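You operate a simulated robot arm through the tools that you are given. There is no shell and no other tool.

Carry out the task below with a simulated robot arm. There is one attempt and no reset: what you move stays moved.

Task
Spin the propeller from the wooden box once round on the spinner.
Fine: shut the box, wind the crank back and leave the propeller on its peg.

It is judged by the outcome, as a careful person would: the job done as asked, and still so three seconds after it is handed in. It fails if anything else is knocked over, pushed out of place, dropped, spilled or broken.

Robot
A 7-joint arm with a fingered hand, fixed in place. Base frame: the origin is on the floor under the middle of its stand, x ahead of it, y to its left, z up; the work surface is at about z = 740. Readings come in mm, degrees, newtons and seconds.
With the tool pointing down near the work surface it reaches from about 360 to 700 mm from the base axis. Its first joint turns from -69.0 to 172.0 degrees. Payload 3.2 kg.
The tool frame sits at the grasp point between the pads (the TCP): z along the fingers, y along the line on which they close. The tips reach 26 mm beyond it. The gripper opens to 88 mm; its body begins 30 mm behind the TCP. The gripper is a hand of 5 fingers: y runs from the thumb to the fingers, the wrist lies at [-16, -108, -172] in the tool frame, and closing takes about 1.5 s.
Orientation is that of the tool frame in the base frame, as [roll, pitch, yaw] about the fixed x, y, z axes, in that order (R = Rz(yaw) Ry(pitch) Rx(roll)). With the fingers straight down and the wrist toward the robot, the tool's x, y and z point along [0, 1, 0], [1, 0, 0] and [0, 0, -1] of the base frame.

Tools
- The arm moves only by the tool play_rows. Its argument "motion" is a list of rows, each a list of 2 entries, a list of its own where there are three numbers: the turn, a rotation vector about the tool's x, y, z in units of 8 degrees (1.0 is 8 degrees), then the shift along the tool's x, y, z in units of 20 mm (1.0 is 20 mm). In form: [[[rx, ry, rz], [dx, dy, dz]], ...]. A call has 1 to 20 rows; each row shifts and turns the commanded pose from where the row before left it, along the tool's axes as they then stand. "hand" is the gripper command, from -1 (fully open) to 1 (shut), values between in proportion, set as the call begins (left out, the last holds). A call with a number of a shift or a turn outside -1 to 1 is refused whole. Rows are played at 5 a second. More than 50 mm and 8.6 degrees between two rows, or a gripper value outside its range, and nothing of the call is played. Where a pose cannot be reached the arm comes as near as it can. A force on the tool above 40 N (or 10 N above the force at the start of the call, whichever is more), or a blocked arm, ends the call early, and 0.2 s more pass. Each finger travels about 72 mm/s and halts on what it meets, pressing with about 26 N; the grip force reading is that of the motor and also rises with nothing between the fingers. The clock runs only during rows and for 0.2 s after the last one: add rows that do not move to give the fingers time. The reply holds the time, the measured pose of the TCP, the force on the tool along the base axes, the opening and the grip force, in the units named above and with some noise, with the torque about the TCP (base axes, N m) and any sound that the robot's microphone picked up.
- Cameras (640 x 400 px; columns grow to the right, rows downward): "scene" is fixed at [398.3, -650.1, 1498.1]; the picture's right is [1.00, 0.08, 0.00], its down [0.06, -0.73, -0.68] and it looks along [-0.05, 0.68, -0.73] (base axes); focal length 319 px, centre (320, 200). "wrist" rides on the gripper at [67, -97, -117] in the tool frame; the picture's right is [-0.71, 0.33, -0.62], its down [-0.65, -0.65, 0.39] and it looks along [-0.28, 0.68, 0.68] (tool axes); focal length 234 px, centre (320, 200).
- snapshot(camera): a new picture of that camera. It takes no simulated time.
- slide_trunk(by): slides the trunk up (or, below 0, down) by that many mm; the arm rides with it, the base frame stays. It gives what a move gives, with no picture.
- finger_targets(index, middle, ring, little, thumb_bend, thumb_turn): sets how far each is bent, from 0 (flat) to 1 (curled in); at 0.3 the hand is open as for a grip, at 0.7 the pads meet at the TCP. One left out holds its place. A second passes; each finger stops where it meets its share of the squeeze, and holds until it gets a number again. A gripper value or a shape takes the hand back. It gives what a move gives, with no picture; readings hold the bend of each and the force on index, middle, ring, little, thumb and palm. thumb_turn goes from beside the hand (0) to across from the fingers (1), as for a grip.
- preshape(shape): the hand has 5 fingers and takes this shape, open, in about a second: jaw (thumb against the fingers, like two jaws); tri (thumb and two fingers); tip (a fingertip pinch); poke (one finger out to press); point (the index stretched); flat (the hand flat); cup (the hand cupped); fist (a fist). The gripper value then closes the fingers along that shape, each until it touches; the sizes above hold for jaw. It gives what a move gives, with no picture.
- locate(camera, pixels): there is no depth. For up to 12 entries [column, row, z] of the newest picture of that camera ("zoom" is the newest enlarged one), the place [x, y] in the base frame at which the ray of that pixel passes the height z, good to about 2 mm. It takes no simulated time.
- close_up(camera, box): a new picture of the part [left, top, right, bottom] of that camera's present view, enlarged. It takes no simulated time.
- close_job(): hands the job in; it is judged then, once.

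Unless the task says otherwise, let go and move clear before handing in.

The tools are called after "Emit:" as name(argument=value, ...) on one line, values as JSON. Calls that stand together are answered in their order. play_rows: Moves the arm, as the interface text tells. Its arguments: {"type":"object","properties":{"motion":{"type":"array","items":{"type":"array"}},"hand":{"type":"number"}},"required":["motion"]} The other tools are called the same way: slide_trunk (by) moves the trunk up or down; preshape (shape) gives the hand a shape; finger_targets (index, middle, ring, little, thumb_bend, thumb_turn) moves the fingers one by one; snapshot (camera) takes a picture; locate (camera, pixels) gives the place at which the rays of pixels pass given heights; close_up (camera, box) takes an enlarged picture of a part of a camera's view; close_job () hands the job in.

At the start:

```text
time: 0.0
tcp_pos: [429.7, -141.9, 1072.6]
ee_rot: [180.0, 0.0, 90.0]
contact_force: [0.2, 0.0, 0.0]
moment: [0.04, -0.03, 0.0]
finger_gap: 87.8
finger_force: 0.0
shape: jaw
bend: [0.3, 0.3, 0.3, 0.3, 0.3, 0.97]
finger forces: [0.0, 0.0, 0.1, 0.0, 0.0, 0.0]
trunk travel left (down, up): [-675.0, 165.0]
```

scene: 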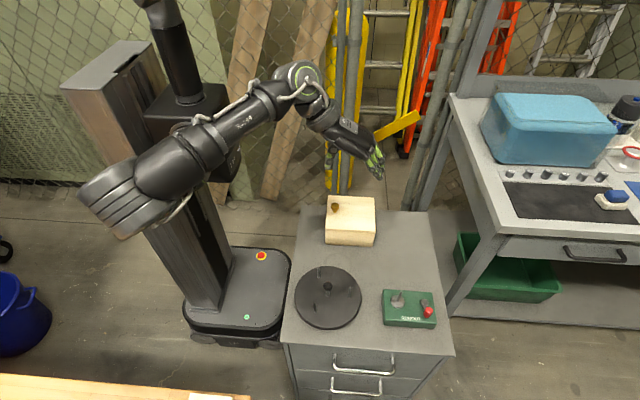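
wrist: 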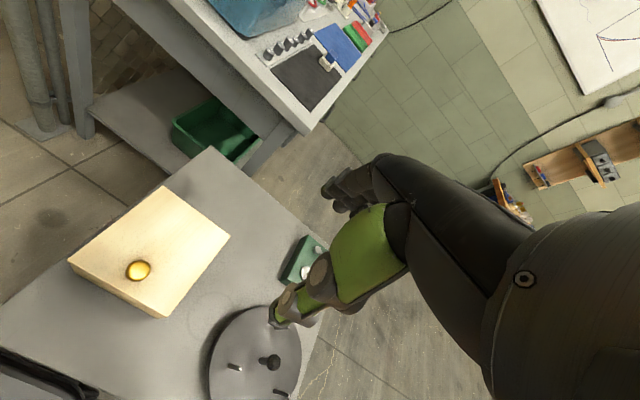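

I see the wooden box with a knob around scene pixel (350,220), a black disc at (328,297) and a green device with a red knob at (409,308). I'll take enlarged views of each to understand them.

Emit:
close_up(camera="scene", box=[280, 180, 460, 340])

Emit:
close_up(camera="scene", box=[370, 270, 450, 340])

Emit:
close_up(camera="scene", box=[285, 250, 375, 340])

Emit:
close_up(camera="scene", box=[310, 185, 390, 255])

Emit:
close_up(camera="wrist", box=[40, 170, 340, 400])

```text
2.50 times, centred on (370, 260) of scene
```

zoom: 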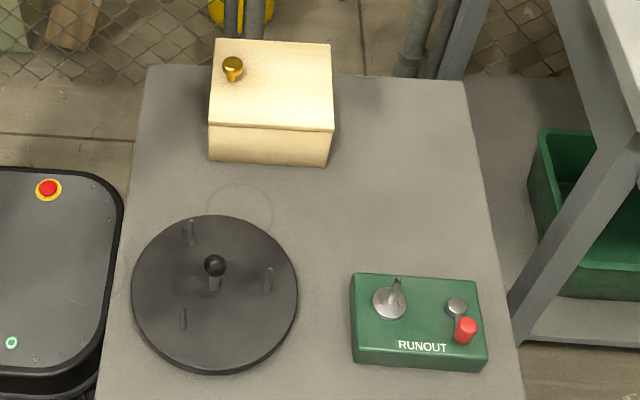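

```text
5.71 times, centred on (410, 305) of scene
```

zoom: 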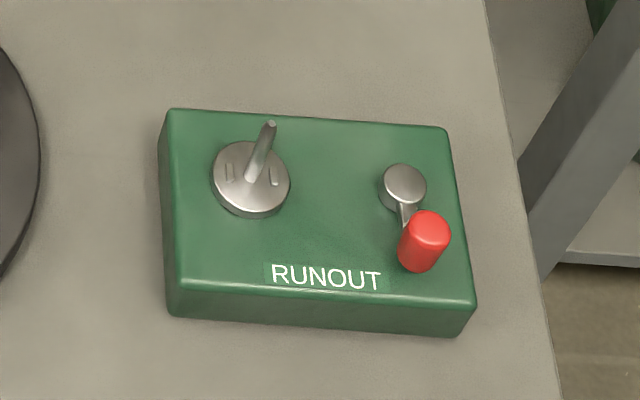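

```text
4.44 times, centred on (330, 295) of scene
```

zoom: 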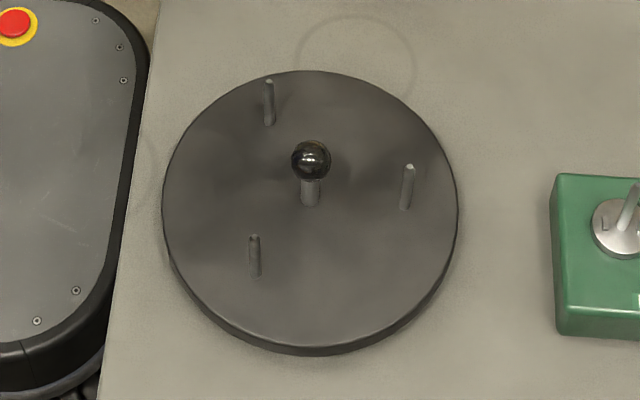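

```text
5.71 times, centred on (350, 220) of scene
```

zoom: 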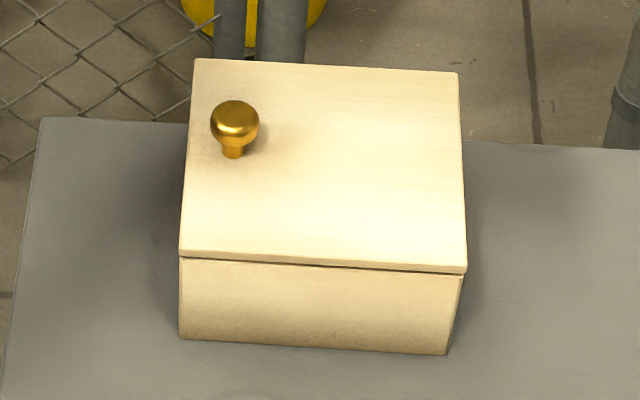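

```text
1.74 times, centred on (190, 285) of wrist
```

zoom: 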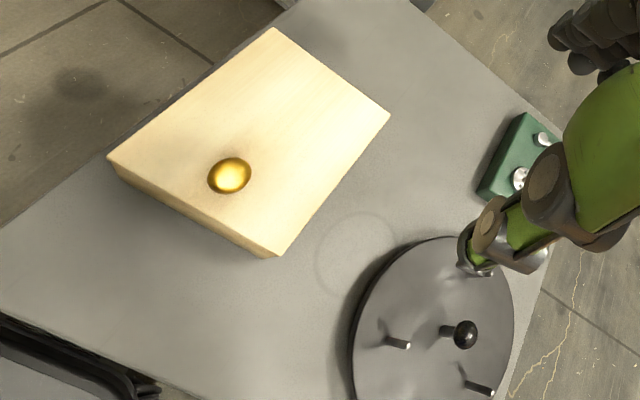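

The box, three-peg disc and green "RUNOUT" spinner (post on the left, red crank at the right) are clear now. Next I'll get coordinates for the key pixels.

Emit:
snapshot(camera="scene")

Emit:
locate(camera="scene", pixels=[[325.2, 244, 740], [372.8, 246.8, 740], [325.2, 229, 800], [374, 232, 800], [326.5, 195, 800], [374, 197.5, 800], [333, 203.5, 830], [328, 286, 800], [328, 296, 750], [295.5, 295, 745], [362, 295, 745], [328, 329, 745]])

Emit:
locate(camera="scene", pixels=[[383.5, 325, 740], [434.5, 329, 740], [383, 289, 775], [431, 292, 775], [397.6, 301, 780], [400, 292, 800], [424, 302, 790], [428, 311, 800], [318, 272, 780], [347, 287, 780], [313, 303, 780], [336, 263, 740]])

```text
taken
```

scene: 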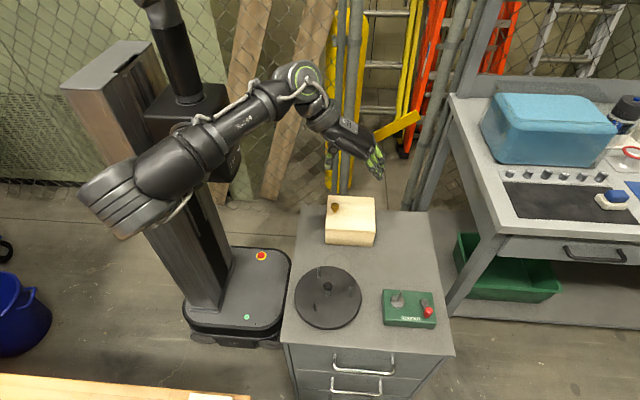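

```text
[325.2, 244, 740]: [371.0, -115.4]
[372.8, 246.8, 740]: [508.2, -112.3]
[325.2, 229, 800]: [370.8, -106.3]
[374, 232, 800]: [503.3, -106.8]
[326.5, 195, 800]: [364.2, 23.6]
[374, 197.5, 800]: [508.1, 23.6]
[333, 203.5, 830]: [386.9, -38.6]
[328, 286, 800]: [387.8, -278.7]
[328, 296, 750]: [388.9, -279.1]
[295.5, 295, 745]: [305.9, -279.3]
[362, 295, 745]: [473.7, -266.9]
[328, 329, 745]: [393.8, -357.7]
```

```text
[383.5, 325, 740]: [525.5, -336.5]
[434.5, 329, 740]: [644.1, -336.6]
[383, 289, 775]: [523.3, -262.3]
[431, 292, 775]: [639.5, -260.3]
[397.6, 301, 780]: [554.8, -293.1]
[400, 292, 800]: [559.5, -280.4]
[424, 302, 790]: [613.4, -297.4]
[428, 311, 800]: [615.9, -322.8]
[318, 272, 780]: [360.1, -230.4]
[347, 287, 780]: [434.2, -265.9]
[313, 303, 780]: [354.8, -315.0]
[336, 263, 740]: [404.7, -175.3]
```

Estimates: box x 370–508, y −112…20, top ≈ z 805 with the knob at about (387, −39); spinner post at about (556, −290); crank pivot at about (613, −297). I'll move the arm above the spinner's right side for a close wrist view.

Emit:
play_rows(motion=[[[0, 0, 0], [-0.95, 0.54, 0.3]], [[0, 0, 0], [-0.95, 0.54, 0.3]], [[0, 0, 0], [-0.95, 0.54, 0.3]], [[0, 0, 0], [-0.95, 0.54, 0.3]], [[0, 0, 0], [-0.95, 0.54, 0.3]], [[0, 0, 0], [-0.95, 0.54, 0.3]], [[0, 0, 0], [-0.95, 0.54, 0.3]], [[0, 0, 0], [-0.95, 0.54, 0.3]], [[0, 0, 0], [-0.95, 0.54, 0.3]], [[0, 0, 0], [-0.95, 0.54, 0.3]], [[0, 0, 0], [-0.95, 0.54, 0.3]], [[0, 0, 0], [-0.95, 0.54, 0.3]]], hand=-1)

Emit:
snapshot(camera="wrist")

Emit:
snapshot(camera="scene")

```text
time: 2.6
tcp_pos: [560.2, -370.4, 1000.4]
ee_rot: [180.0, -0.1, 90.0]
contact_force: [-0.3, -0.4, 0.0]
moment: [-0.01, 0.0, 0.0]
finger_gap: 87.8
finger_force: 0.0
shape: jaw
bend: [0.3, 0.3, 0.3, 0.3, 0.3, 0.97]
finger forces: [0.0, 0.0, 0.0, 0.0, 0.1, 0.1]
trunk travel left (down, up): [-675.0, 165.0]
```

```text
taken
```

wrist: 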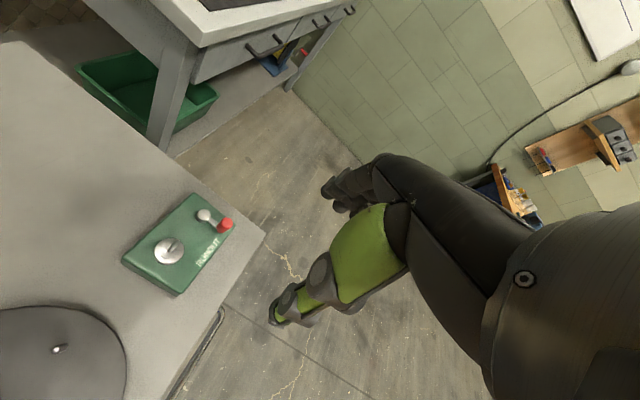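

```text
taken
```

scene: 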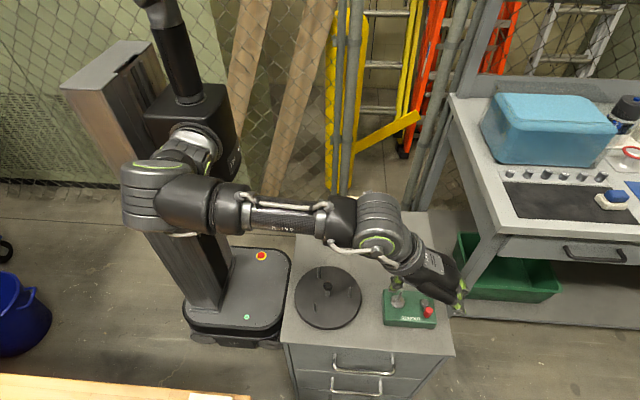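

The spinner shows at wrist pixels (180,245). I'll zoom in on its post and crank.

Emit:
close_up(camera="wrist", box=[110, 180, 250, 300])

Emit:
close_up(camera="scene", box=[375, 270, 445, 335])

```text
3.33 times, centred on (180, 240) of wrist
```

zoom: 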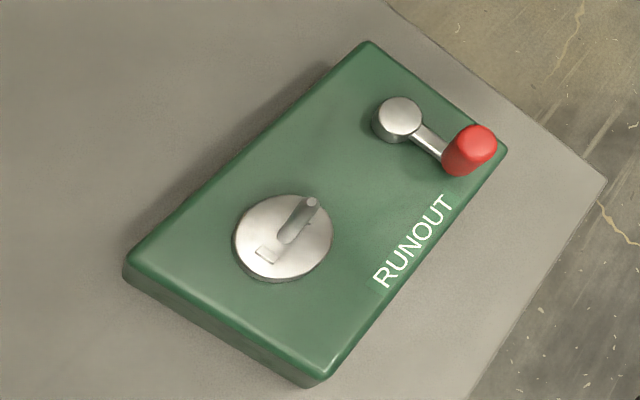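

```text
6.15 times, centred on (410, 302) of scene
```

zoom: 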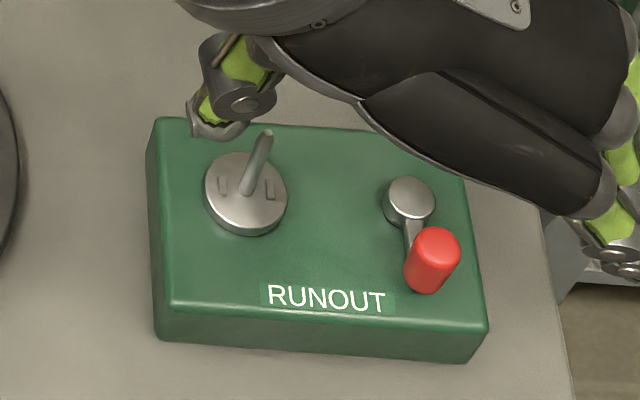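

The spinner has a vertical post on a steel plate with two small raised keys either side of it, and the crank handle currently sits toward −y. Next I'll go back over the box for a close look at the lid and knob.

Emit:
play_rows(motion=[[[0, 0, 0], [0.9375, -0.5417, 0.1667]], [[0, 0, 0], [0.9375, -0.5417, 0.1667]], [[0, 0, 0], [0.9375, -0.5417, 0.1667]], [[0, 0, 0], [0.9375, -0.5417, 0.1667]], [[0, 0, 0], [0.9375, -0.5417, 0.1667]], [[0, 0, 0], [0.9375, -0.5417, 0.1667]], [[0, 0, 0], [0.9375, -0.5417, 0.1667]], [[0, 0, 0], [0.9375, -0.5417, 0.1667]], [[0, 0, 0], [0.9375, -0.5417, 0.1667]], [[0, 0, 0], [0.9375, -0.5417, 0.1667]], [[0, 0, 0], [0.9375, -0.5417, 0.1667]], [[0, 0, 0], [0.9375, -0.5417, 0.1667]]])

Emit:
snapshot(camera="wrist")

Emit:
close_up(camera="wrist", box=[0, 120, 300, 340])

```text
time: 5.2
tcp_pos: [428.6, -144.3, 961.2]
ee_rot: [-179.9, 0.0, 90.0]
contact_force: [-0.1, -0.3, -0.6]
moment: [-0.02, 0.0, -0.01]
finger_gap: 88.1
finger_force: 0.0
shape: jaw
bend: [0.3, 0.3, 0.3, 0.3, 0.3, 0.97]
finger forces: [0.0, 0.1, 0.0, 0.0, 0.1, 0.1]
trunk travel left (down, up): [-675.0, 165.0]
```

```text
taken
```

wrist: 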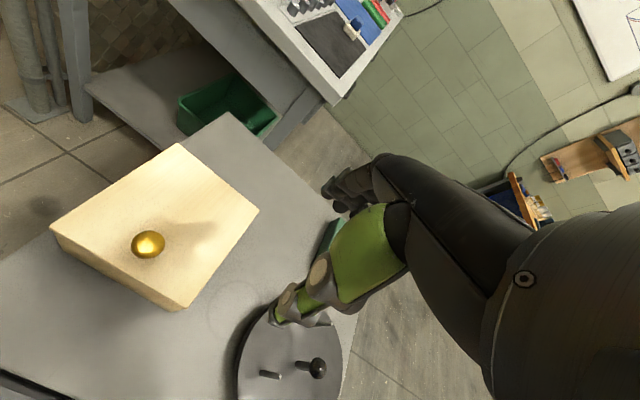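

```text
1.82 times, centred on (150, 230) of wrist
```

zoom: 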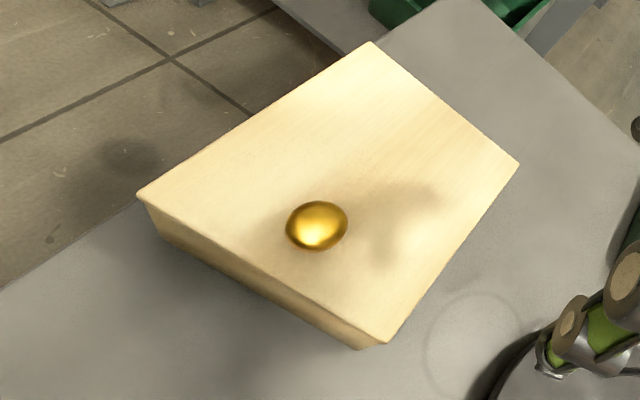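

Emit:
locate(camera="wrist", pixels=[[148, 243, 830], [148, 243, 825], [148, 243, 835], [51, 228, 805], [178, 311, 805], [259, 211, 805], [178, 144, 805]])

Emit:
locate(camera="scene", pixels=[[334.9, 205.6, 830], [334.9, 205.6, 825], [334.9, 205.6, 835], [334.6, 212.5, 805], [325.4, 229.6, 805], [375.5, 232, 805], [374.5, 198, 805], [328.5, 195.5, 805]])

```text
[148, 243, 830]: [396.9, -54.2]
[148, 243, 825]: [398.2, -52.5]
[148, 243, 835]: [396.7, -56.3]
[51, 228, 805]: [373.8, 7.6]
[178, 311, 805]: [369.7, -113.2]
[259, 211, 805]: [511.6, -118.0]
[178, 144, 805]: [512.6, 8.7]
```

```text
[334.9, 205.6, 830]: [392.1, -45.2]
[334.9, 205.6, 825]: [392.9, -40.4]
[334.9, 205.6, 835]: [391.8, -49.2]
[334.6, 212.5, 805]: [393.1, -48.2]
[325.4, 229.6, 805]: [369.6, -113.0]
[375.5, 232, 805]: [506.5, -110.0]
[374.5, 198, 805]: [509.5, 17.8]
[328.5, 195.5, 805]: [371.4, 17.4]
```

The box spans x 371–510, y −114…12, top about z 805; the knob (about 24 mm wide) averages to about (394, −50) with its top near z 837. I'll move above the knob first.

Emit:
play_rows(motion=[[[0, 0, 0], [0.933, -0.346, 0.61]], [[0, 0, 0], [0.933, -0.346, 0.61]], [[0, 0, 0], [0.933, -0.346, 0.61]], [[0, 0, 0], [0.933, -0.346, 0.61]], [[0, 0, 0], [0.933, -0.346, 0.61]]])

Emit:
snapshot(camera="wrist")

Emit:
close_up(camera="scene", box=[290, 150, 430, 260])

```text
time: 6.4
tcp_pos: [394.0, -50.1, 899.1]
ee_rot: [180.0, 0.0, 90.1]
contact_force: [0.0, 0.2, 0.3]
moment: [0.0, 0.03, 0.03]
finger_gap: 87.8
finger_force: 0.1
shape: jaw
bend: [0.3, 0.3, 0.3, 0.3, 0.3, 0.97]
finger forces: [0.1, 0.1, 0.0, 0.0, 0.1, 0.0]
trunk travel left (down, up): [-675.0, 165.0]
```

```text
taken
```

wrist: 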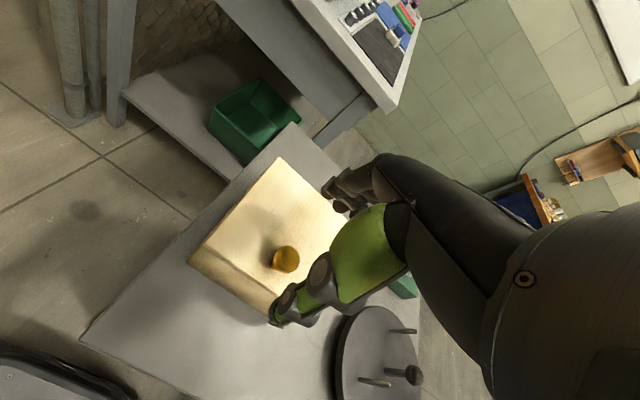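

```text
3.64 times, centred on (360, 205) of scene
```

zoom: 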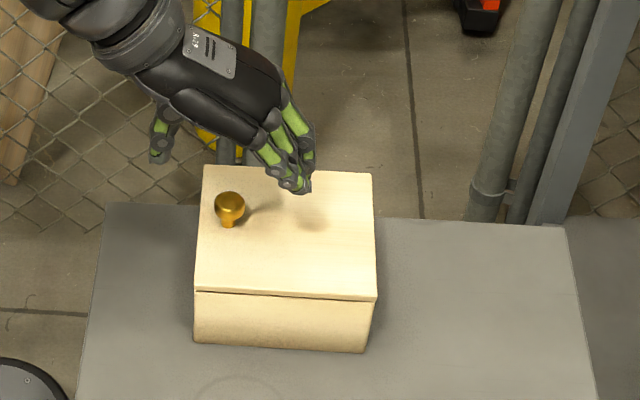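

The hand hovers above the lid with the knob at wrist pixel (286,259) and the fingers forward of it. I'll refine the knob position before descending.

Emit:
locate(camera="wrist", pixels=[[287, 258, 825], [287, 258, 830], [287, 258, 835], [283, 270, 805]])

Emit:
close_up(camera="wrist", box=[180, 150, 400, 340])

```text
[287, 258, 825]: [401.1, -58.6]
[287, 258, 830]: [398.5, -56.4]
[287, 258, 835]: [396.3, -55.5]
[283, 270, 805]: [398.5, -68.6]
```

```text
2.11 times, centred on (290, 245) of wrist
```

zoom: 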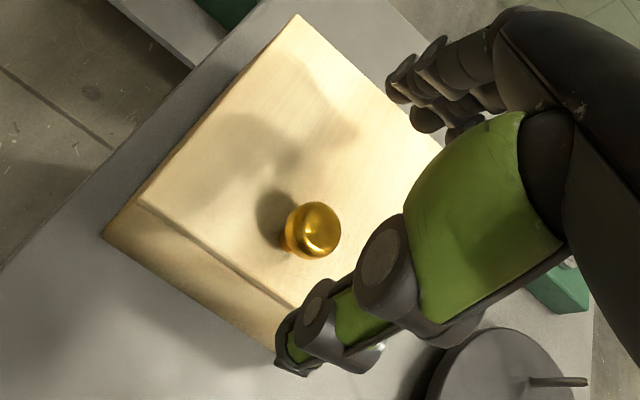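

The knob stands at about (395, −52). I'll descend to put the pads around its head, keeping the tips just above the lid.

Emit:
play_rows(motion=[[[0, 0, 0], [-0.1, 0.1, 0.8]], [[0, 0, 0], [0, 0, 0.8]], [[0, 0, 0], [0, 0, 0.8]], [[0, 0, 0], [0, 0, 0.7]], [[0, 0, 0], [0, 0, 0]]])

Emit:
close_up(camera="scene", box=[290, 150, 430, 260])

Emit:
close_up(camera="wrist", box=[180, 150, 400, 340])

```text
time: 7.6
tcp_pos: [397.6, -52.6, 838.9]
ee_rot: [179.7, 0.0, 90.0]
contact_force: [0.2, -0.7, 8.2]
moment: [-0.11, -0.49, -0.04]
finger_gap: 88.1
finger_force: 0.2
shape: jaw
bend: [0.3, 0.27, 0.3, 0.3, 0.3, 0.97]
finger forces: [0.0, 8.3, 0.0, 0.0, 0.1, 0.0]
trunk travel left (down, up): [-675.0, 165.0]
```

```text
3.64 times, centred on (360, 205) of scene
```

zoom: 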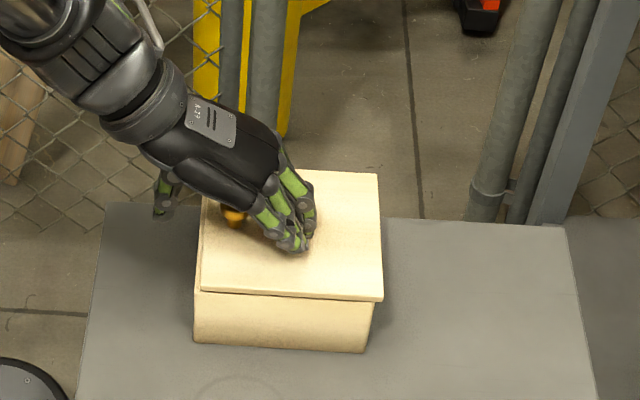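

```text
2.11 times, centred on (290, 245) of wrist
```

zoom: 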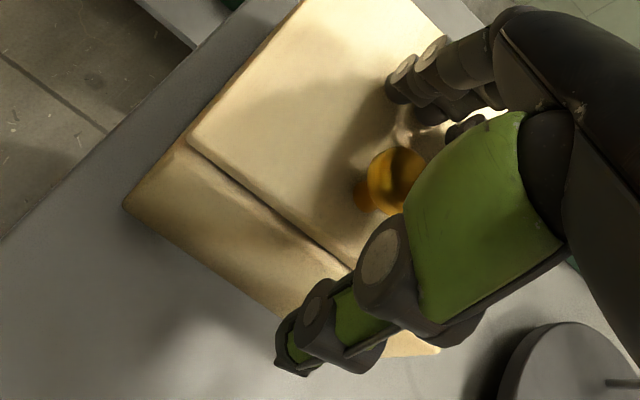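

The middle finger touched the lid (8 N) and the lid crept about 4 mm in +x, so it isn't hinged on that side – it slides or lifts loose. I'll raise 6 mm and close on the knob.

Emit:
play_rows(motion=[[[0, 0, 0], [0, 0, -0.3]], [[0, 0, 0], [0, 0, 0]]])

Emit:
play_rows(motion=[[[0, 0, 0], [0, 0, 0]], [[0, 0, 0], [0, 0, 0]], [[0, 0, 0], [0, 0, 0]], [[0, 0, 0], [0, 0, 0]], [[0, 0, 0], [0, 0, 0]], [[0, 0, 0], [0, 0, 0]], [[0, 0, 0], [0, 0, 0]]], hand=0.9)

Emit:
close_up(camera="scene", box=[290, 150, 430, 260])

Emit:
close_up(camera="wrist", box=[180, 150, 400, 340])

```text
time: 8.2
tcp_pos: [396.3, -52.5, 844.9]
ee_rot: [-179.9, 0.0, 89.9]
contact_force: [-0.4, -0.1, -0.4]
moment: [0.01, 0.01, 0.02]
finger_gap: 88.0
finger_force: 0.0
shape: jaw
bend: [0.3, 0.3, 0.3, 0.3, 0.3, 0.97]
finger forces: [0.0, 0.1, 0.1, 0.0, 0.0, 0.0]
trunk travel left (down, up): [-675.0, 165.0]
```

```text
time: 9.8
tcp_pos: [397.4, -52.7, 844.1]
ee_rot: [-179.9, 0.1, 90.0]
contact_force: [-0.7, 2.3, -11.9]
moment: [0.06, -0.05, 0.02]
finger_gap: 10.7
finger_force: 26.0
shape: jaw
bend: [0.64, 0.63, 0.7, 0.7, 0.56, 1.0]
finger forces: [12.8, 7.1, 0.1, 0.1, 23.4, 0.0]
trunk travel left (down, up): [-675.0, 165.0]
```

```text
3.64 times, centred on (360, 205) of scene
```

zoom: 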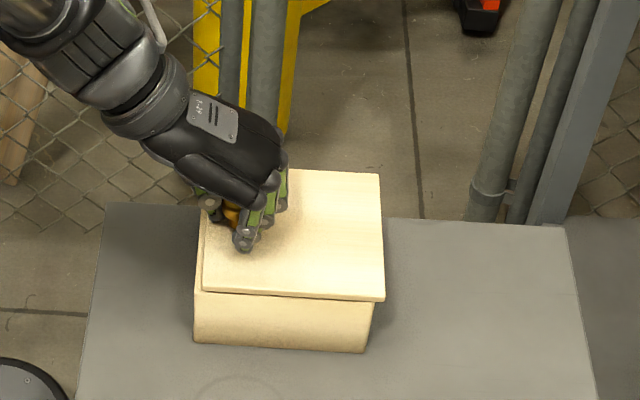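

```text
2.11 times, centred on (290, 245) of wrist
```

zoom: 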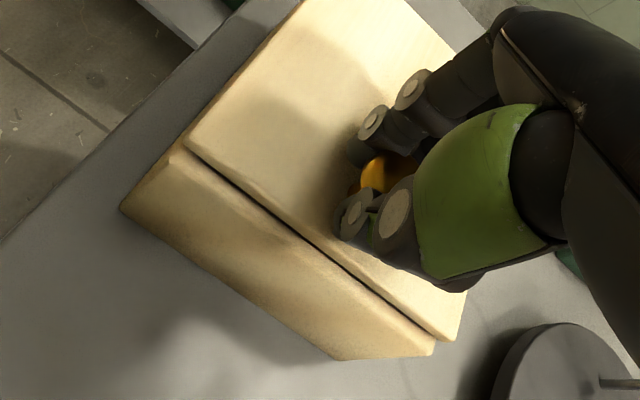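

The knob is gripped (thumb 23 N, index and middle) and the lid resists upward pull (−12 N), so it looks like a lid that slides in x. I'll test a 20 mm shift toward +x.

Emit:
play_rows(motion=[[[0, 0, 0], [0, 0.25, 0]], [[0, 0, 0], [0, 0.25, 0]], [[0, 0, 0], [0, 0.25, 0]], [[0, 0, 0], [0, 0.25, 0]]])

Emit:
close_up(camera="scene", box=[290, 150, 430, 260])

Emit:
close_up(camera="wrist", box=[180, 150, 400, 340])

```text
time: 10.8
tcp_pos: [417.8, -52.9, 843.9]
ee_rot: [-179.8, 0.0, 90.1]
contact_force: [-0.2, 0.9, -12.9]
moment: [0.03, 0.0, -0.02]
finger_gap: 10.8
finger_force: 26.4
shape: jaw
bend: [0.64, 0.63, 0.7, 0.7, 0.56, 1.0]
finger forces: [12.6, 7.9, 0.1, 0.0, 23.4, 0.0]
trunk travel left (down, up): [-675.0, 165.0]
```

```text
3.64 times, centred on (360, 205) of scene
```

zoom: 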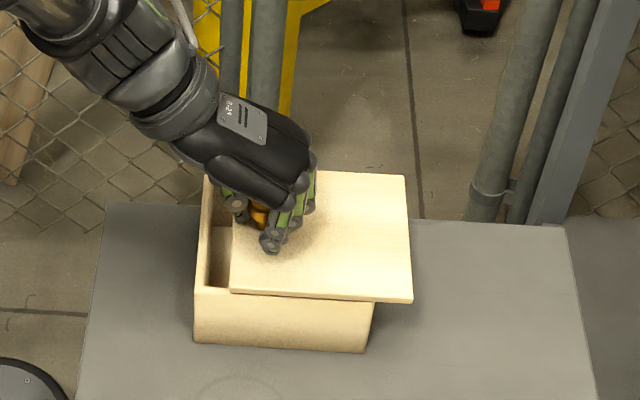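

```text
2.11 times, centred on (290, 245) of wrist
```

zoom: 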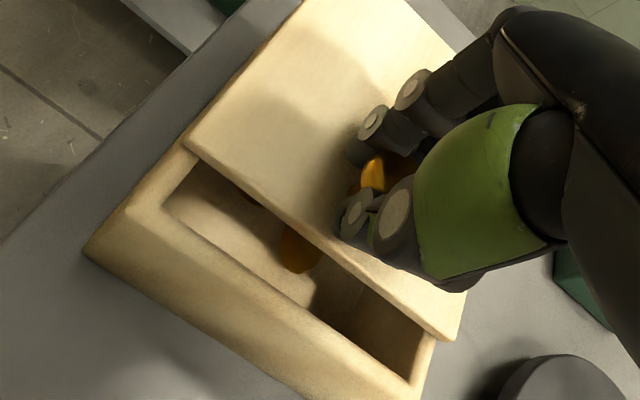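

The lid slides freely in +x and an amber object shows inside at wrist zoom (300,250). I'll continue sliding another 60 mm.

Emit:
play_rows(motion=[[[0, 0, 0], [0, 0.4, 0]], [[0, 0, 0], [0, 0.4, 0]], [[0, 0, 0], [0, 0.4, 0]], [[0, 0, 0], [0, 0.4, 0]], [[0, 0, 0], [0, 0.4, 0]], [[0, 0, 0], [0, 0.4, 0]], [[0, 0, 0], [0, 0.4, 0]]])

Emit:
close_up(camera="scene", box=[290, 150, 430, 260])

Emit:
snapshot(camera="wrist")

```text
time: 12.4
tcp_pos: [474.7, -51.9, 843.6]
ee_rot: [-179.9, 0.0, 90.0]
contact_force: [-0.8, 0.9, -10.7]
moment: [0.02, -0.04, 0.02]
finger_gap: 10.9
finger_force: 25.9
shape: jaw
bend: [0.64, 0.63, 0.7, 0.7, 0.56, 1.0]
finger forces: [12.4, 7.6, 0.0, 0.0, 22.5, 0.1]
trunk travel left (down, up): [-675.0, 165.0]
```

```text
3.64 times, centred on (360, 205) of scene
```

zoom: 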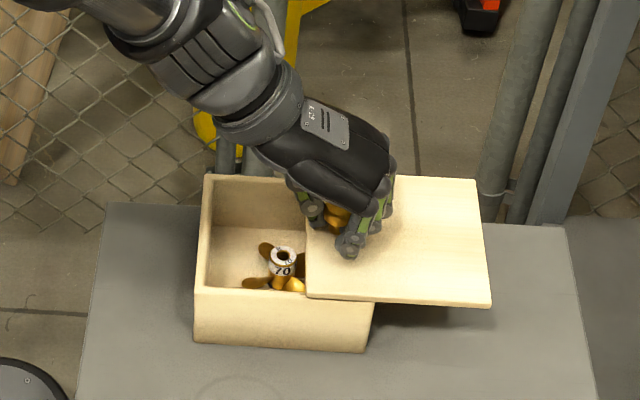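

```text
taken
```

wrist: 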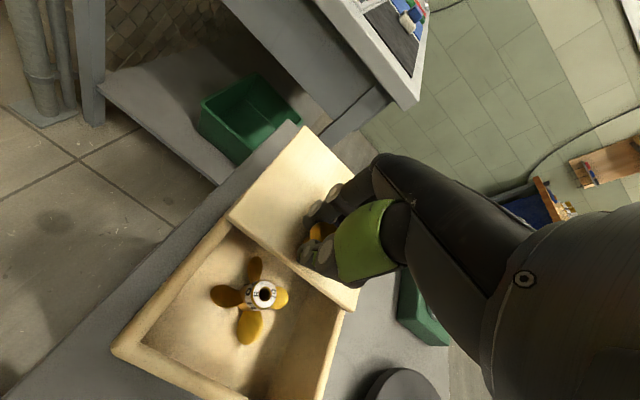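

The propeller is visible (hub at wrist pixel (263,294), marked "70"). I'll open a further ~25 mm in small steps to clear access.

Emit:
play_rows(motion=[[[0, 0, 0], [0, 0.25, 0]], [[0, 0, 0], [0, 0.25, 0]], [[0, 0, 0], [0, 0.25, 0]], [[0, 0, 0], [0, 0.25, 0]], [[0, 0, 0], [0, 0.25, 0]]])

Emit:
close_up(camera="scene", box=[290, 150, 430, 260])

Emit:
close_up(camera="wrist", box=[100, 150, 400, 400])

```text
time: 13.6
tcp_pos: [500.6, -52.7, 843.5]
ee_rot: [-179.9, 0.0, 90.0]
contact_force: [0.1, -0.6, -13.2]
moment: [0.06, -0.04, 0.02]
finger_gap: 10.8
finger_force: 25.9
shape: jaw
bend: [0.64, 0.63, 0.7, 0.7, 0.56, 1.0]
finger forces: [12.4, 7.9, 0.0, 0.0, 22.5, 0.0]
trunk travel left (down, up): [-675.0, 165.0]
```

```text
3.64 times, centred on (360, 205) of scene
```

zoom: 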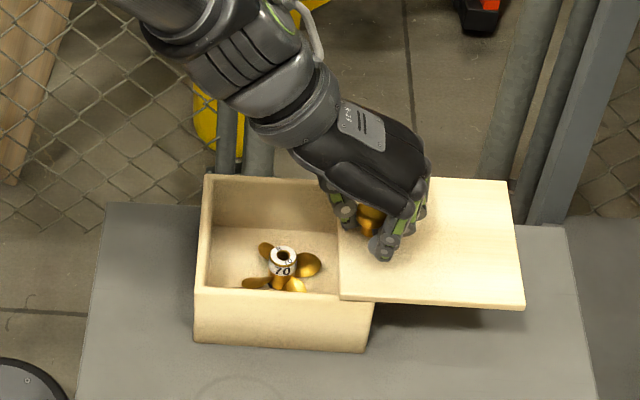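

```text
1.60 times, centred on (250, 275) of wrist
```

zoom: 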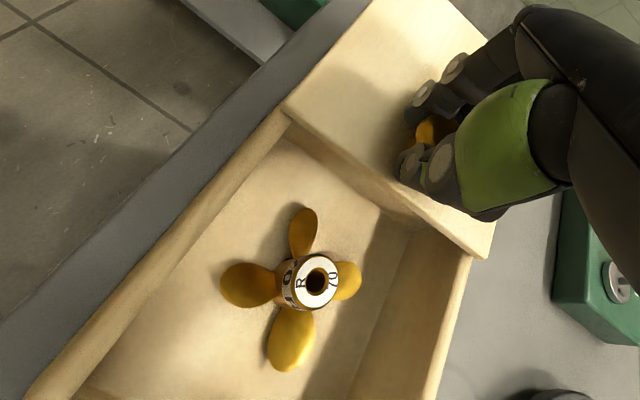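

The four-bladed propeller lies flat with its hub up at wrist zoom (317,282), and the readings show no end stop yet. I'll ease the lid a further 15 mm for finger room.

Emit:
play_rows(motion=[[[0, 0, 0], [0, 0.15, 0]], [[0, 0, 0], [0, 0.15, 0]], [[0, 0, 0], [0, 0.15, 0]], [[0, 0, 0], [0, 0.15, 0]], [[0, 0, 0], [0, 0.15, 0]]])

Emit:
close_up(camera="scene", box=[290, 150, 430, 260])

```text
time: 14.8
tcp_pos: [515.6, -52.2, 844.2]
ee_rot: [-179.8, 0.0, 90.0]
contact_force: [-0.2, 3.0, -15.1]
moment: [0.04, -0.05, 0.04]
finger_gap: 10.5
finger_force: 26.4
shape: jaw
bend: [0.64, 0.63, 0.7, 0.7, 0.56, 1.0]
finger forces: [13.1, 8.0, 0.0, 0.0, 23.3, 0.0]
trunk travel left (down, up): [-675.0, 165.0]
```

```text
3.64 times, centred on (360, 205) of scene
```

zoom: 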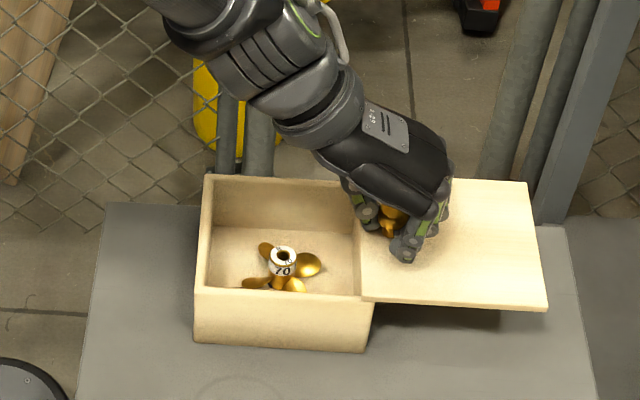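

The lid has slid about 119 mm with no stop and almost no moment on the hand, so the box is open enough. I'll loosen the grip slightly first to check that the lid stays put.

Emit:
play_rows(motion=[[[0, 0, 0], [0, 0, 0]], [[0, 0, 0], [0, 0, 0]], [[0, 0, 0], [0, 0, 0]]], hand=0.4)

Emit:
close_up(camera="scene", box=[290, 150, 430, 260])

```text
time: 15.6
tcp_pos: [515.8, -54.0, 844.4]
ee_rot: [179.9, 0.0, 90.1]
contact_force: [-0.2, -1.1, -0.9]
moment: [-0.03, 0.01, -0.03]
finger_gap: 26.0
finger_force: 0.1
shape: jaw
bend: [0.58, 0.52, 0.73, 0.57, 0.43, 1.0]
finger forces: [0.0, 0.0, 0.1, 0.0, 0.1, 0.0]
trunk travel left (down, up): [-675.0, 165.0]
```

```text
3.64 times, centred on (360, 205) of scene
```

zoom: 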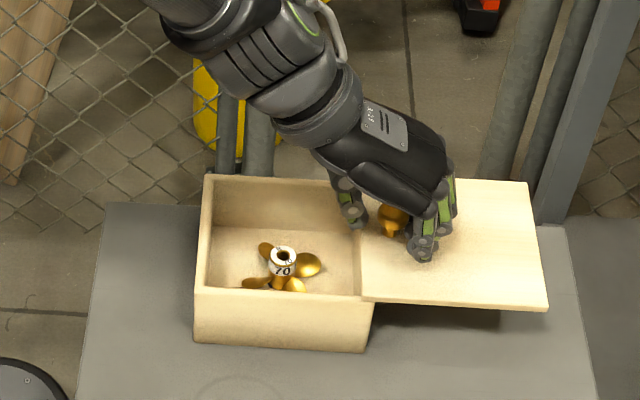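

The lid stays level and still with the grip force at zero. I'll open the hand and rise clear.

Emit:
play_rows(motion=[[[0, 0, 0], [0, 0, 0]], [[0, 0, 0], [0, 0, 0]], [[0, 0, 0], [0, 0, 0]], [[0, 0, 0], [0, 0, -0.5]], [[0, 0, 0], [0, 0, -1]], [[0, 0, 0], [0, 0, -1]], [[0, 0, 0], [-0.5, -0.5, -1]], [[0, 0, 0], [-1, -1, -0.5]], [[0, 0, 0], [-1, -1, 0]], [[0, 0, 0], [-0.5, -1, 0]]], hand=-0.3)

Emit:
snapshot(camera="wrist")

Emit:
snapshot(camera="scene")

Emit:
close_up(camera="scene", box=[320, 185, 420, 255])

```text
time: 17.8
tcp_pos: [443.9, -114.4, 923.2]
ee_rot: [180.0, -0.1, 90.0]
contact_force: [0.6, -0.1, -0.5]
moment: [0.01, -0.03, -0.02]
finger_gap: 56.8
finger_force: 0.1
shape: jaw
bend: [0.44, 0.37, 0.71, 0.42, 0.09, 0.99]
finger forces: [0.0, 0.1, 0.0, 0.0, 0.0, 0.0]
trunk travel left (down, up): [-675.0, 165.0]
```

```text
taken
```

wrist: 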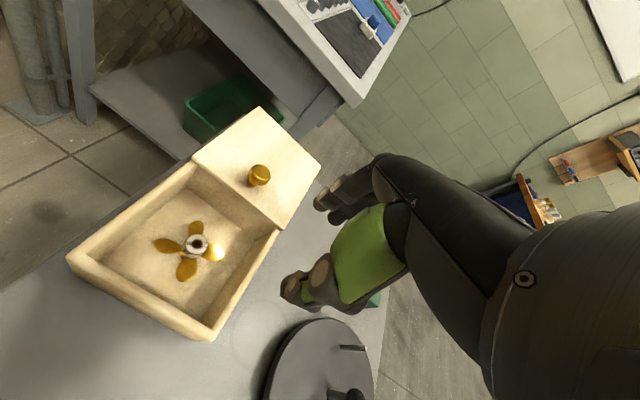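

```text
taken
```

scene: 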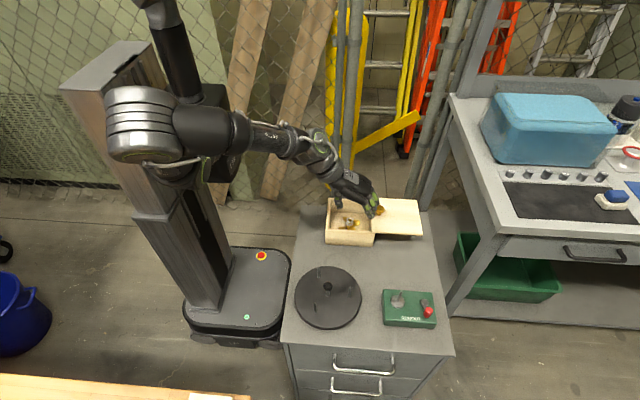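

```text
5.71 times, centred on (370, 220) of scene
```

zoom: 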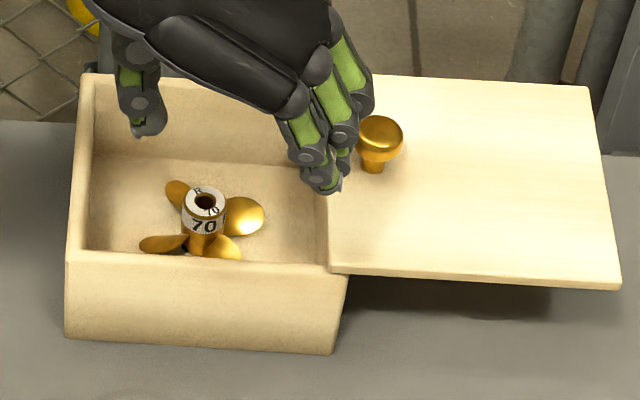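

The lid stays open and level; the propeller's hub is at scene zoom (205,210), wrist pixel (197,243). I'll zoom in on it and triangulate.

Emit:
close_up(camera="wrist", box=[140, 205, 240, 290])

Emit:
locate(camera="wrist", pixels=[[197, 242, 775], [197, 242, 785], [197, 242, 795], [66, 259, 805], [211, 340, 805], [283, 231, 805], [195, 162, 805], [259, 175, 835]])

Emit:
locate(camera="scene", pixels=[[349.9, 220.2, 775], [349.9, 220.2, 785], [349.9, 220.2, 795], [331.6, 231.5, 805], [378, 232, 805], [428, 234.5, 805], [376, 199, 805], [424, 200, 805], [380.4, 208.5, 835], [334, 198.5, 805]])

```text
4.71 times, centred on (190, 248) of wrist
```

zoom: 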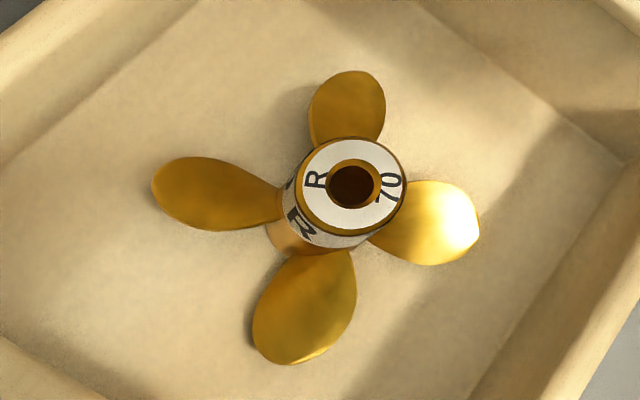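

```text
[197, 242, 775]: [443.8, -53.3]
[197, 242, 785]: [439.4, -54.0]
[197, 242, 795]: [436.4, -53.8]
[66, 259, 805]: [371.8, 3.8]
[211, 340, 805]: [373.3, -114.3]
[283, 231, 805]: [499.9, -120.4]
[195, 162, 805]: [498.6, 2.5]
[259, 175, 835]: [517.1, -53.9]
```

```text
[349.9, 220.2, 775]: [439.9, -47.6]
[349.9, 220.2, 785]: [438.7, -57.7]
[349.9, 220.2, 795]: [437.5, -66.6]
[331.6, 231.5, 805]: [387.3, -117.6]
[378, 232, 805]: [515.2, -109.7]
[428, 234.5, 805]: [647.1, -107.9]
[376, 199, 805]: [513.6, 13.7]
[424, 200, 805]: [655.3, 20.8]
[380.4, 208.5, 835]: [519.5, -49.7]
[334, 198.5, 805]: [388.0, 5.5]
```

The hub is at about (440, −53) with its top near z 782, 22–24 mm across, blades at roughly 25° + 90°k. Before grasping I'll look harder at the spinner plate's keys and at the propeller's markings.

Emit:
close_up(camera="scene", box=[382, 286, 414, 306])

Emit:
close_up(camera="scene", box=[336, 210, 368, 230])

Emit:
close_up(camera="wrist", box=[165, 220, 225, 260])

Emit:
close_up(camera="scene", box=[290, 255, 370, 335])

```text
16.00 times, centred on (398, 296) of scene
```

zoom: 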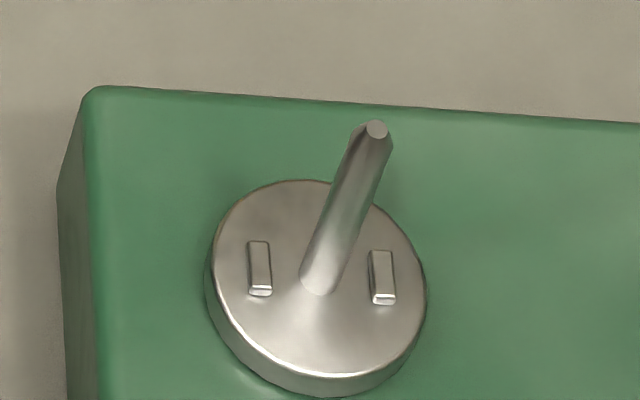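

```text
16.00 times, centred on (352, 220) of scene
```

zoom: 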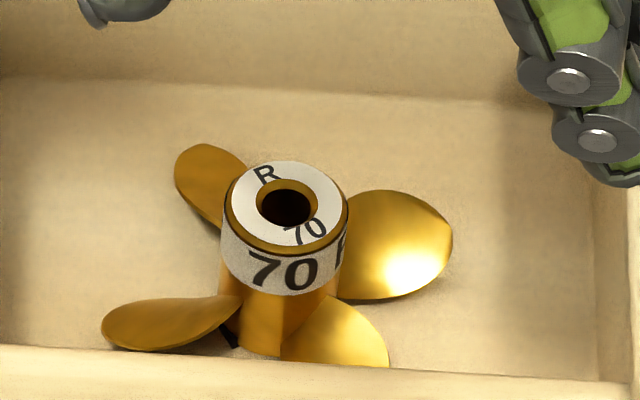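

```text
10.00 times, centred on (195, 240) of wrist
```

zoom: 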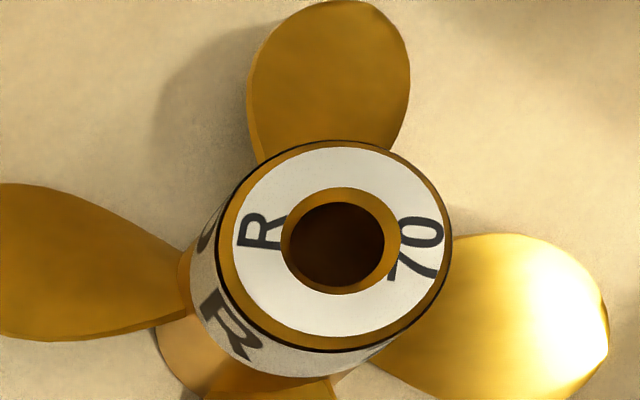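

```text
5.00 times, centred on (330, 295) of scene
```

zoom: 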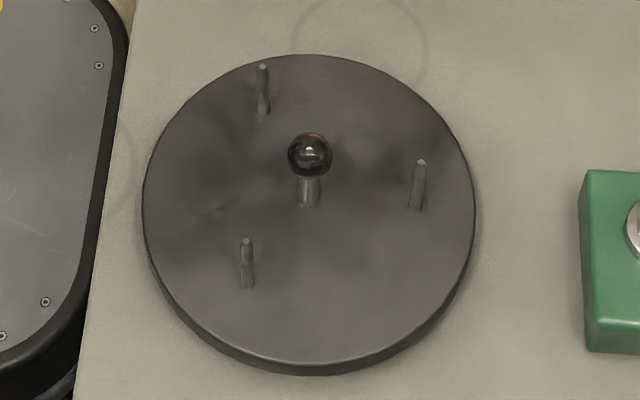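

The spinner's post is about 5–6 mm thick and 50 mm tall with two keys at ±9 mm along x; the propeller hub shows a dark notch at its base near scene zoom (228,335), i.e. around 212°, so it must turn roughly −32° to mate. I'll switch to the three-digit shape and check how it looks half closed.

Emit:
preshape(shape="tri")

Emit:
play_rows(motion=[[[0, 0, 0], [0, 0, 0]], [[0, 0, 0], [0, 0, 0]], [[0, 0, 0], [0, 0, 0]], [[0, 0, 0], [0, 0, 0]]], hand=0)

Emit:
snapshot(camera="wrist")

Emit:
close_up(camera="scene", box=[320, 165, 420, 235])

```text
time: 18.7
tcp_pos: [444.7, -113.8, 925.4]
ee_rot: [-180.0, 0.0, 90.1]
contact_force: [-0.4, 0.1, 0.2]
moment: [0.03, 0.04, 0.0]
finger_gap: 88.0
finger_force: 0.1
shape: tri
bend: [0.3, 0.3, 0.99, 0.99, 0.3, 0.97]
finger forces: [0.0, 0.1, 0.1, 0.0, 0.0, 0.0]
trunk travel left (down, up): [-675.0, 165.0]
```

```text
time: 19.7
tcp_pos: [445.1, -114.5, 924.2]
ee_rot: [180.0, 0.1, 90.1]
contact_force: [-0.1, -0.2, 0.2]
moment: [-0.03, -0.02, 0.0]
finger_gap: 44.7
finger_force: 0.1
shape: tri
bend: [0.49, 0.42, 0.99, 0.99, 0.34, 1.0]
finger forces: [0.0, 0.1, 0.1, 0.0, 0.1, 0.0]
trunk travel left (down, up): [-675.0, 165.0]
```

```text
taken
```

wrist: 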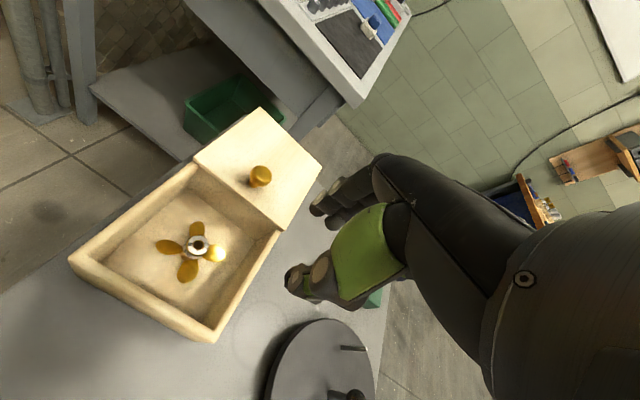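

```text
5.71 times, centred on (370, 200) of scene
```

zoom: 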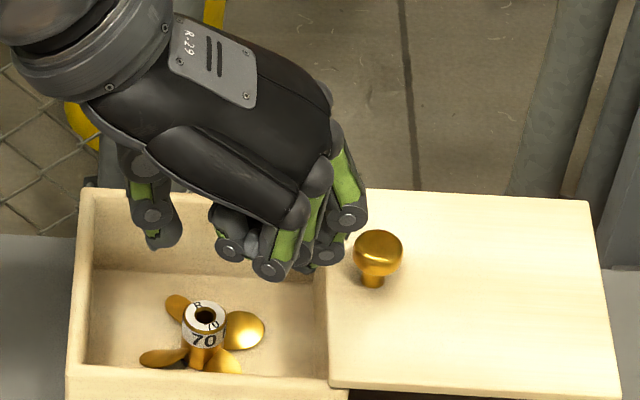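

The tri shape folds ring and little away. I'll move above the hub at about z 860 and turn the hand −20° so thumb and fingers come down between the blades.

Emit:
play_rows(motion=[[[0, 0, 0], [0.76, -0.06, 0.75]], [[0, 0, 0], [0.76, -0.06, 0.75]], [[0, 0, 0], [0.76, -0.06, 0.75]], [[0, 0, 0], [0.76, -0.06, 0.75]], [[0, 0, 1], [0, 0, 0]], [[0, 0, 1], [0, 0, 0]], [[0, 0, 0.5], [0, 0, 0]], [[0, 0, 0], [0, 0, 0]]], hand=0)

Emit:
snapshot(camera="wrist")

Emit:
close_up(camera="wrist", box=[200, 180, 360, 290])

Emit:
close_up(camera="scene", box=[320, 170, 420, 240])

```text
time: 21.5
tcp_pos: [438.7, -52.4, 865.6]
ee_rot: [-179.9, 0.0, 69.8]
contact_force: [0.8, 0.0, -0.6]
moment: [-0.02, 0.0, -0.05]
finger_gap: 44.5
finger_force: 0.1
shape: tri
bend: [0.49, 0.42, 0.99, 0.99, 0.34, 1.0]
finger forces: [0.0, 0.1, 0.0, 0.1, 0.1, 0.1]
trunk travel left (down, up): [-675.0, 165.0]
```

```text
taken
```

wrist: 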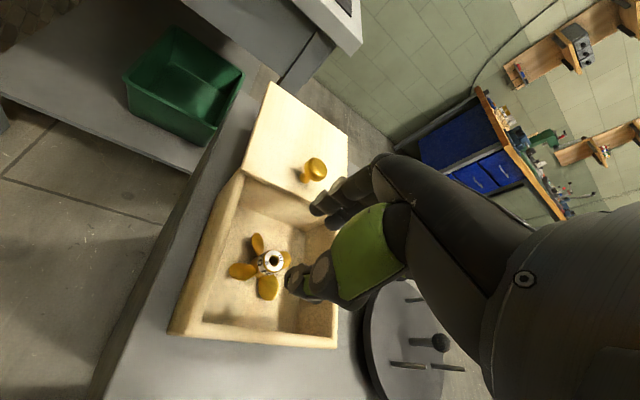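

```text
3.64 times, centred on (280, 235) of wrist
```

zoom: 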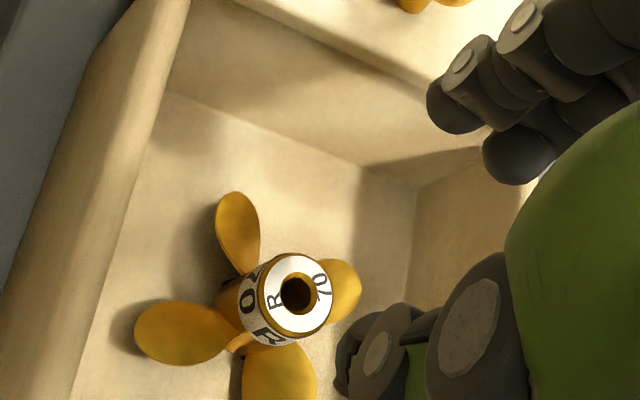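

```text
5.71 times, centred on (370, 205) of scene
```

zoom: 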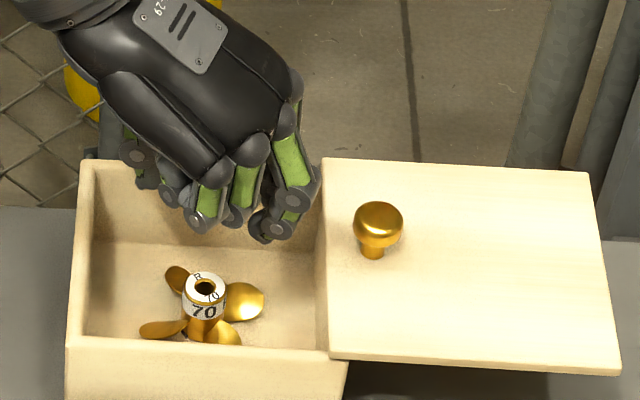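

The hub top appears at wrist pixel (274,260.5). I'll locate it from both cameras.

Emit:
locate(camera="wrist", pixels=[[274, 260.5, 775], [274, 260.5, 780], [274, 260.5, 785], [314, 169, 835], [168, 334, 805], [242, 172, 805]])

Emit:
snapshot(camera="scene")

Emit:
locate(camera="scene", pixels=[[349.9, 220.3, 775], [349.9, 220.3, 780], [349.9, 220.3, 785], [380.2, 208.5, 835]])

```text
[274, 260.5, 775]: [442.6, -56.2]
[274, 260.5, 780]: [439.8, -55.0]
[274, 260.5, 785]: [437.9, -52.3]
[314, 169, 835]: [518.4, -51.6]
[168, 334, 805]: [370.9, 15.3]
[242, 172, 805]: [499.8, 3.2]
```

```text
taken
```

scene: 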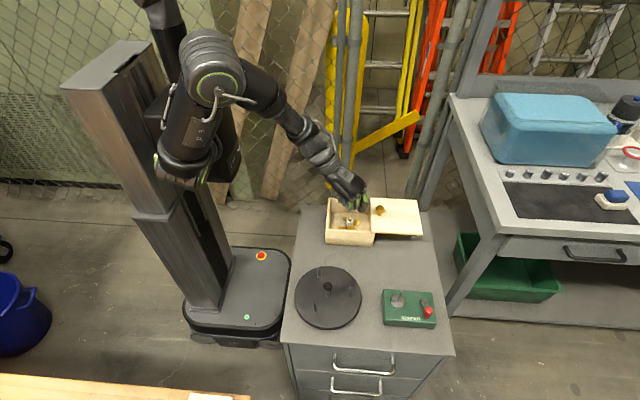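

```text
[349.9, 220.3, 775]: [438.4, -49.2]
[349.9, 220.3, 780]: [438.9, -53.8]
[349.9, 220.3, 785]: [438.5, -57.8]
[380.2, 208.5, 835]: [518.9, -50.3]
```

Both cameras agree on the hub axis at about (439.3, −54.4), top z ≈ 780. I'll descend 58 mm with a small correction, then check clearances.

Emit:
play_rows(motion=[[[0, 0, 0], [-0.085, 0.06, 0.9]], [[0, 0, 0], [0, 0, 0.8]], [[0, 0, 0], [0, 0, 0.6]], [[0, 0, 0], [0, 0, 0.6]], [[0, 0, 0], [0, 0, 0]]])

Emit:
close_up(camera="wrist", box=[220, 130, 420, 330])

Emit:
close_up(camera="scene", box=[325, 185, 395, 240])

```text
time: 22.7
tcp_pos: [439.1, -54.5, 806.8]
ee_rot: [180.0, 0.0, 70.0]
contact_force: [-0.8, 0.0, 0.0]
moment: [0.02, 0.05, 0.01]
finger_gap: 44.5
finger_force: 0.1
shape: tri
bend: [0.49, 0.42, 0.99, 0.99, 0.34, 1.0]
finger forces: [0.0, 0.0, 0.0, 0.0, 0.0, 0.0]
trunk travel left (down, up): [-675.0, 165.0]
```

```text
2.00 times, centred on (320, 230) of wrist
```

zoom: 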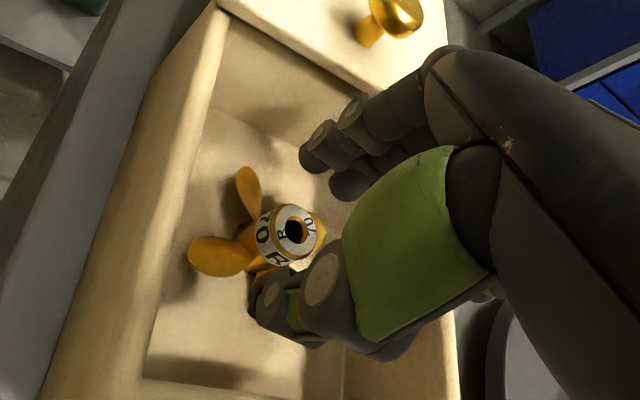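

```text
7.27 times, centred on (360, 212) of scene
```

zoom: 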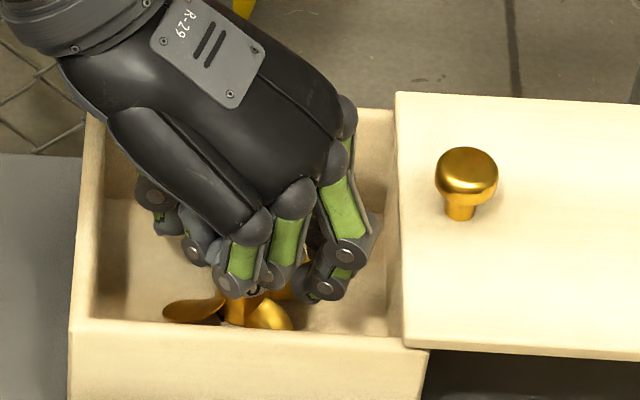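

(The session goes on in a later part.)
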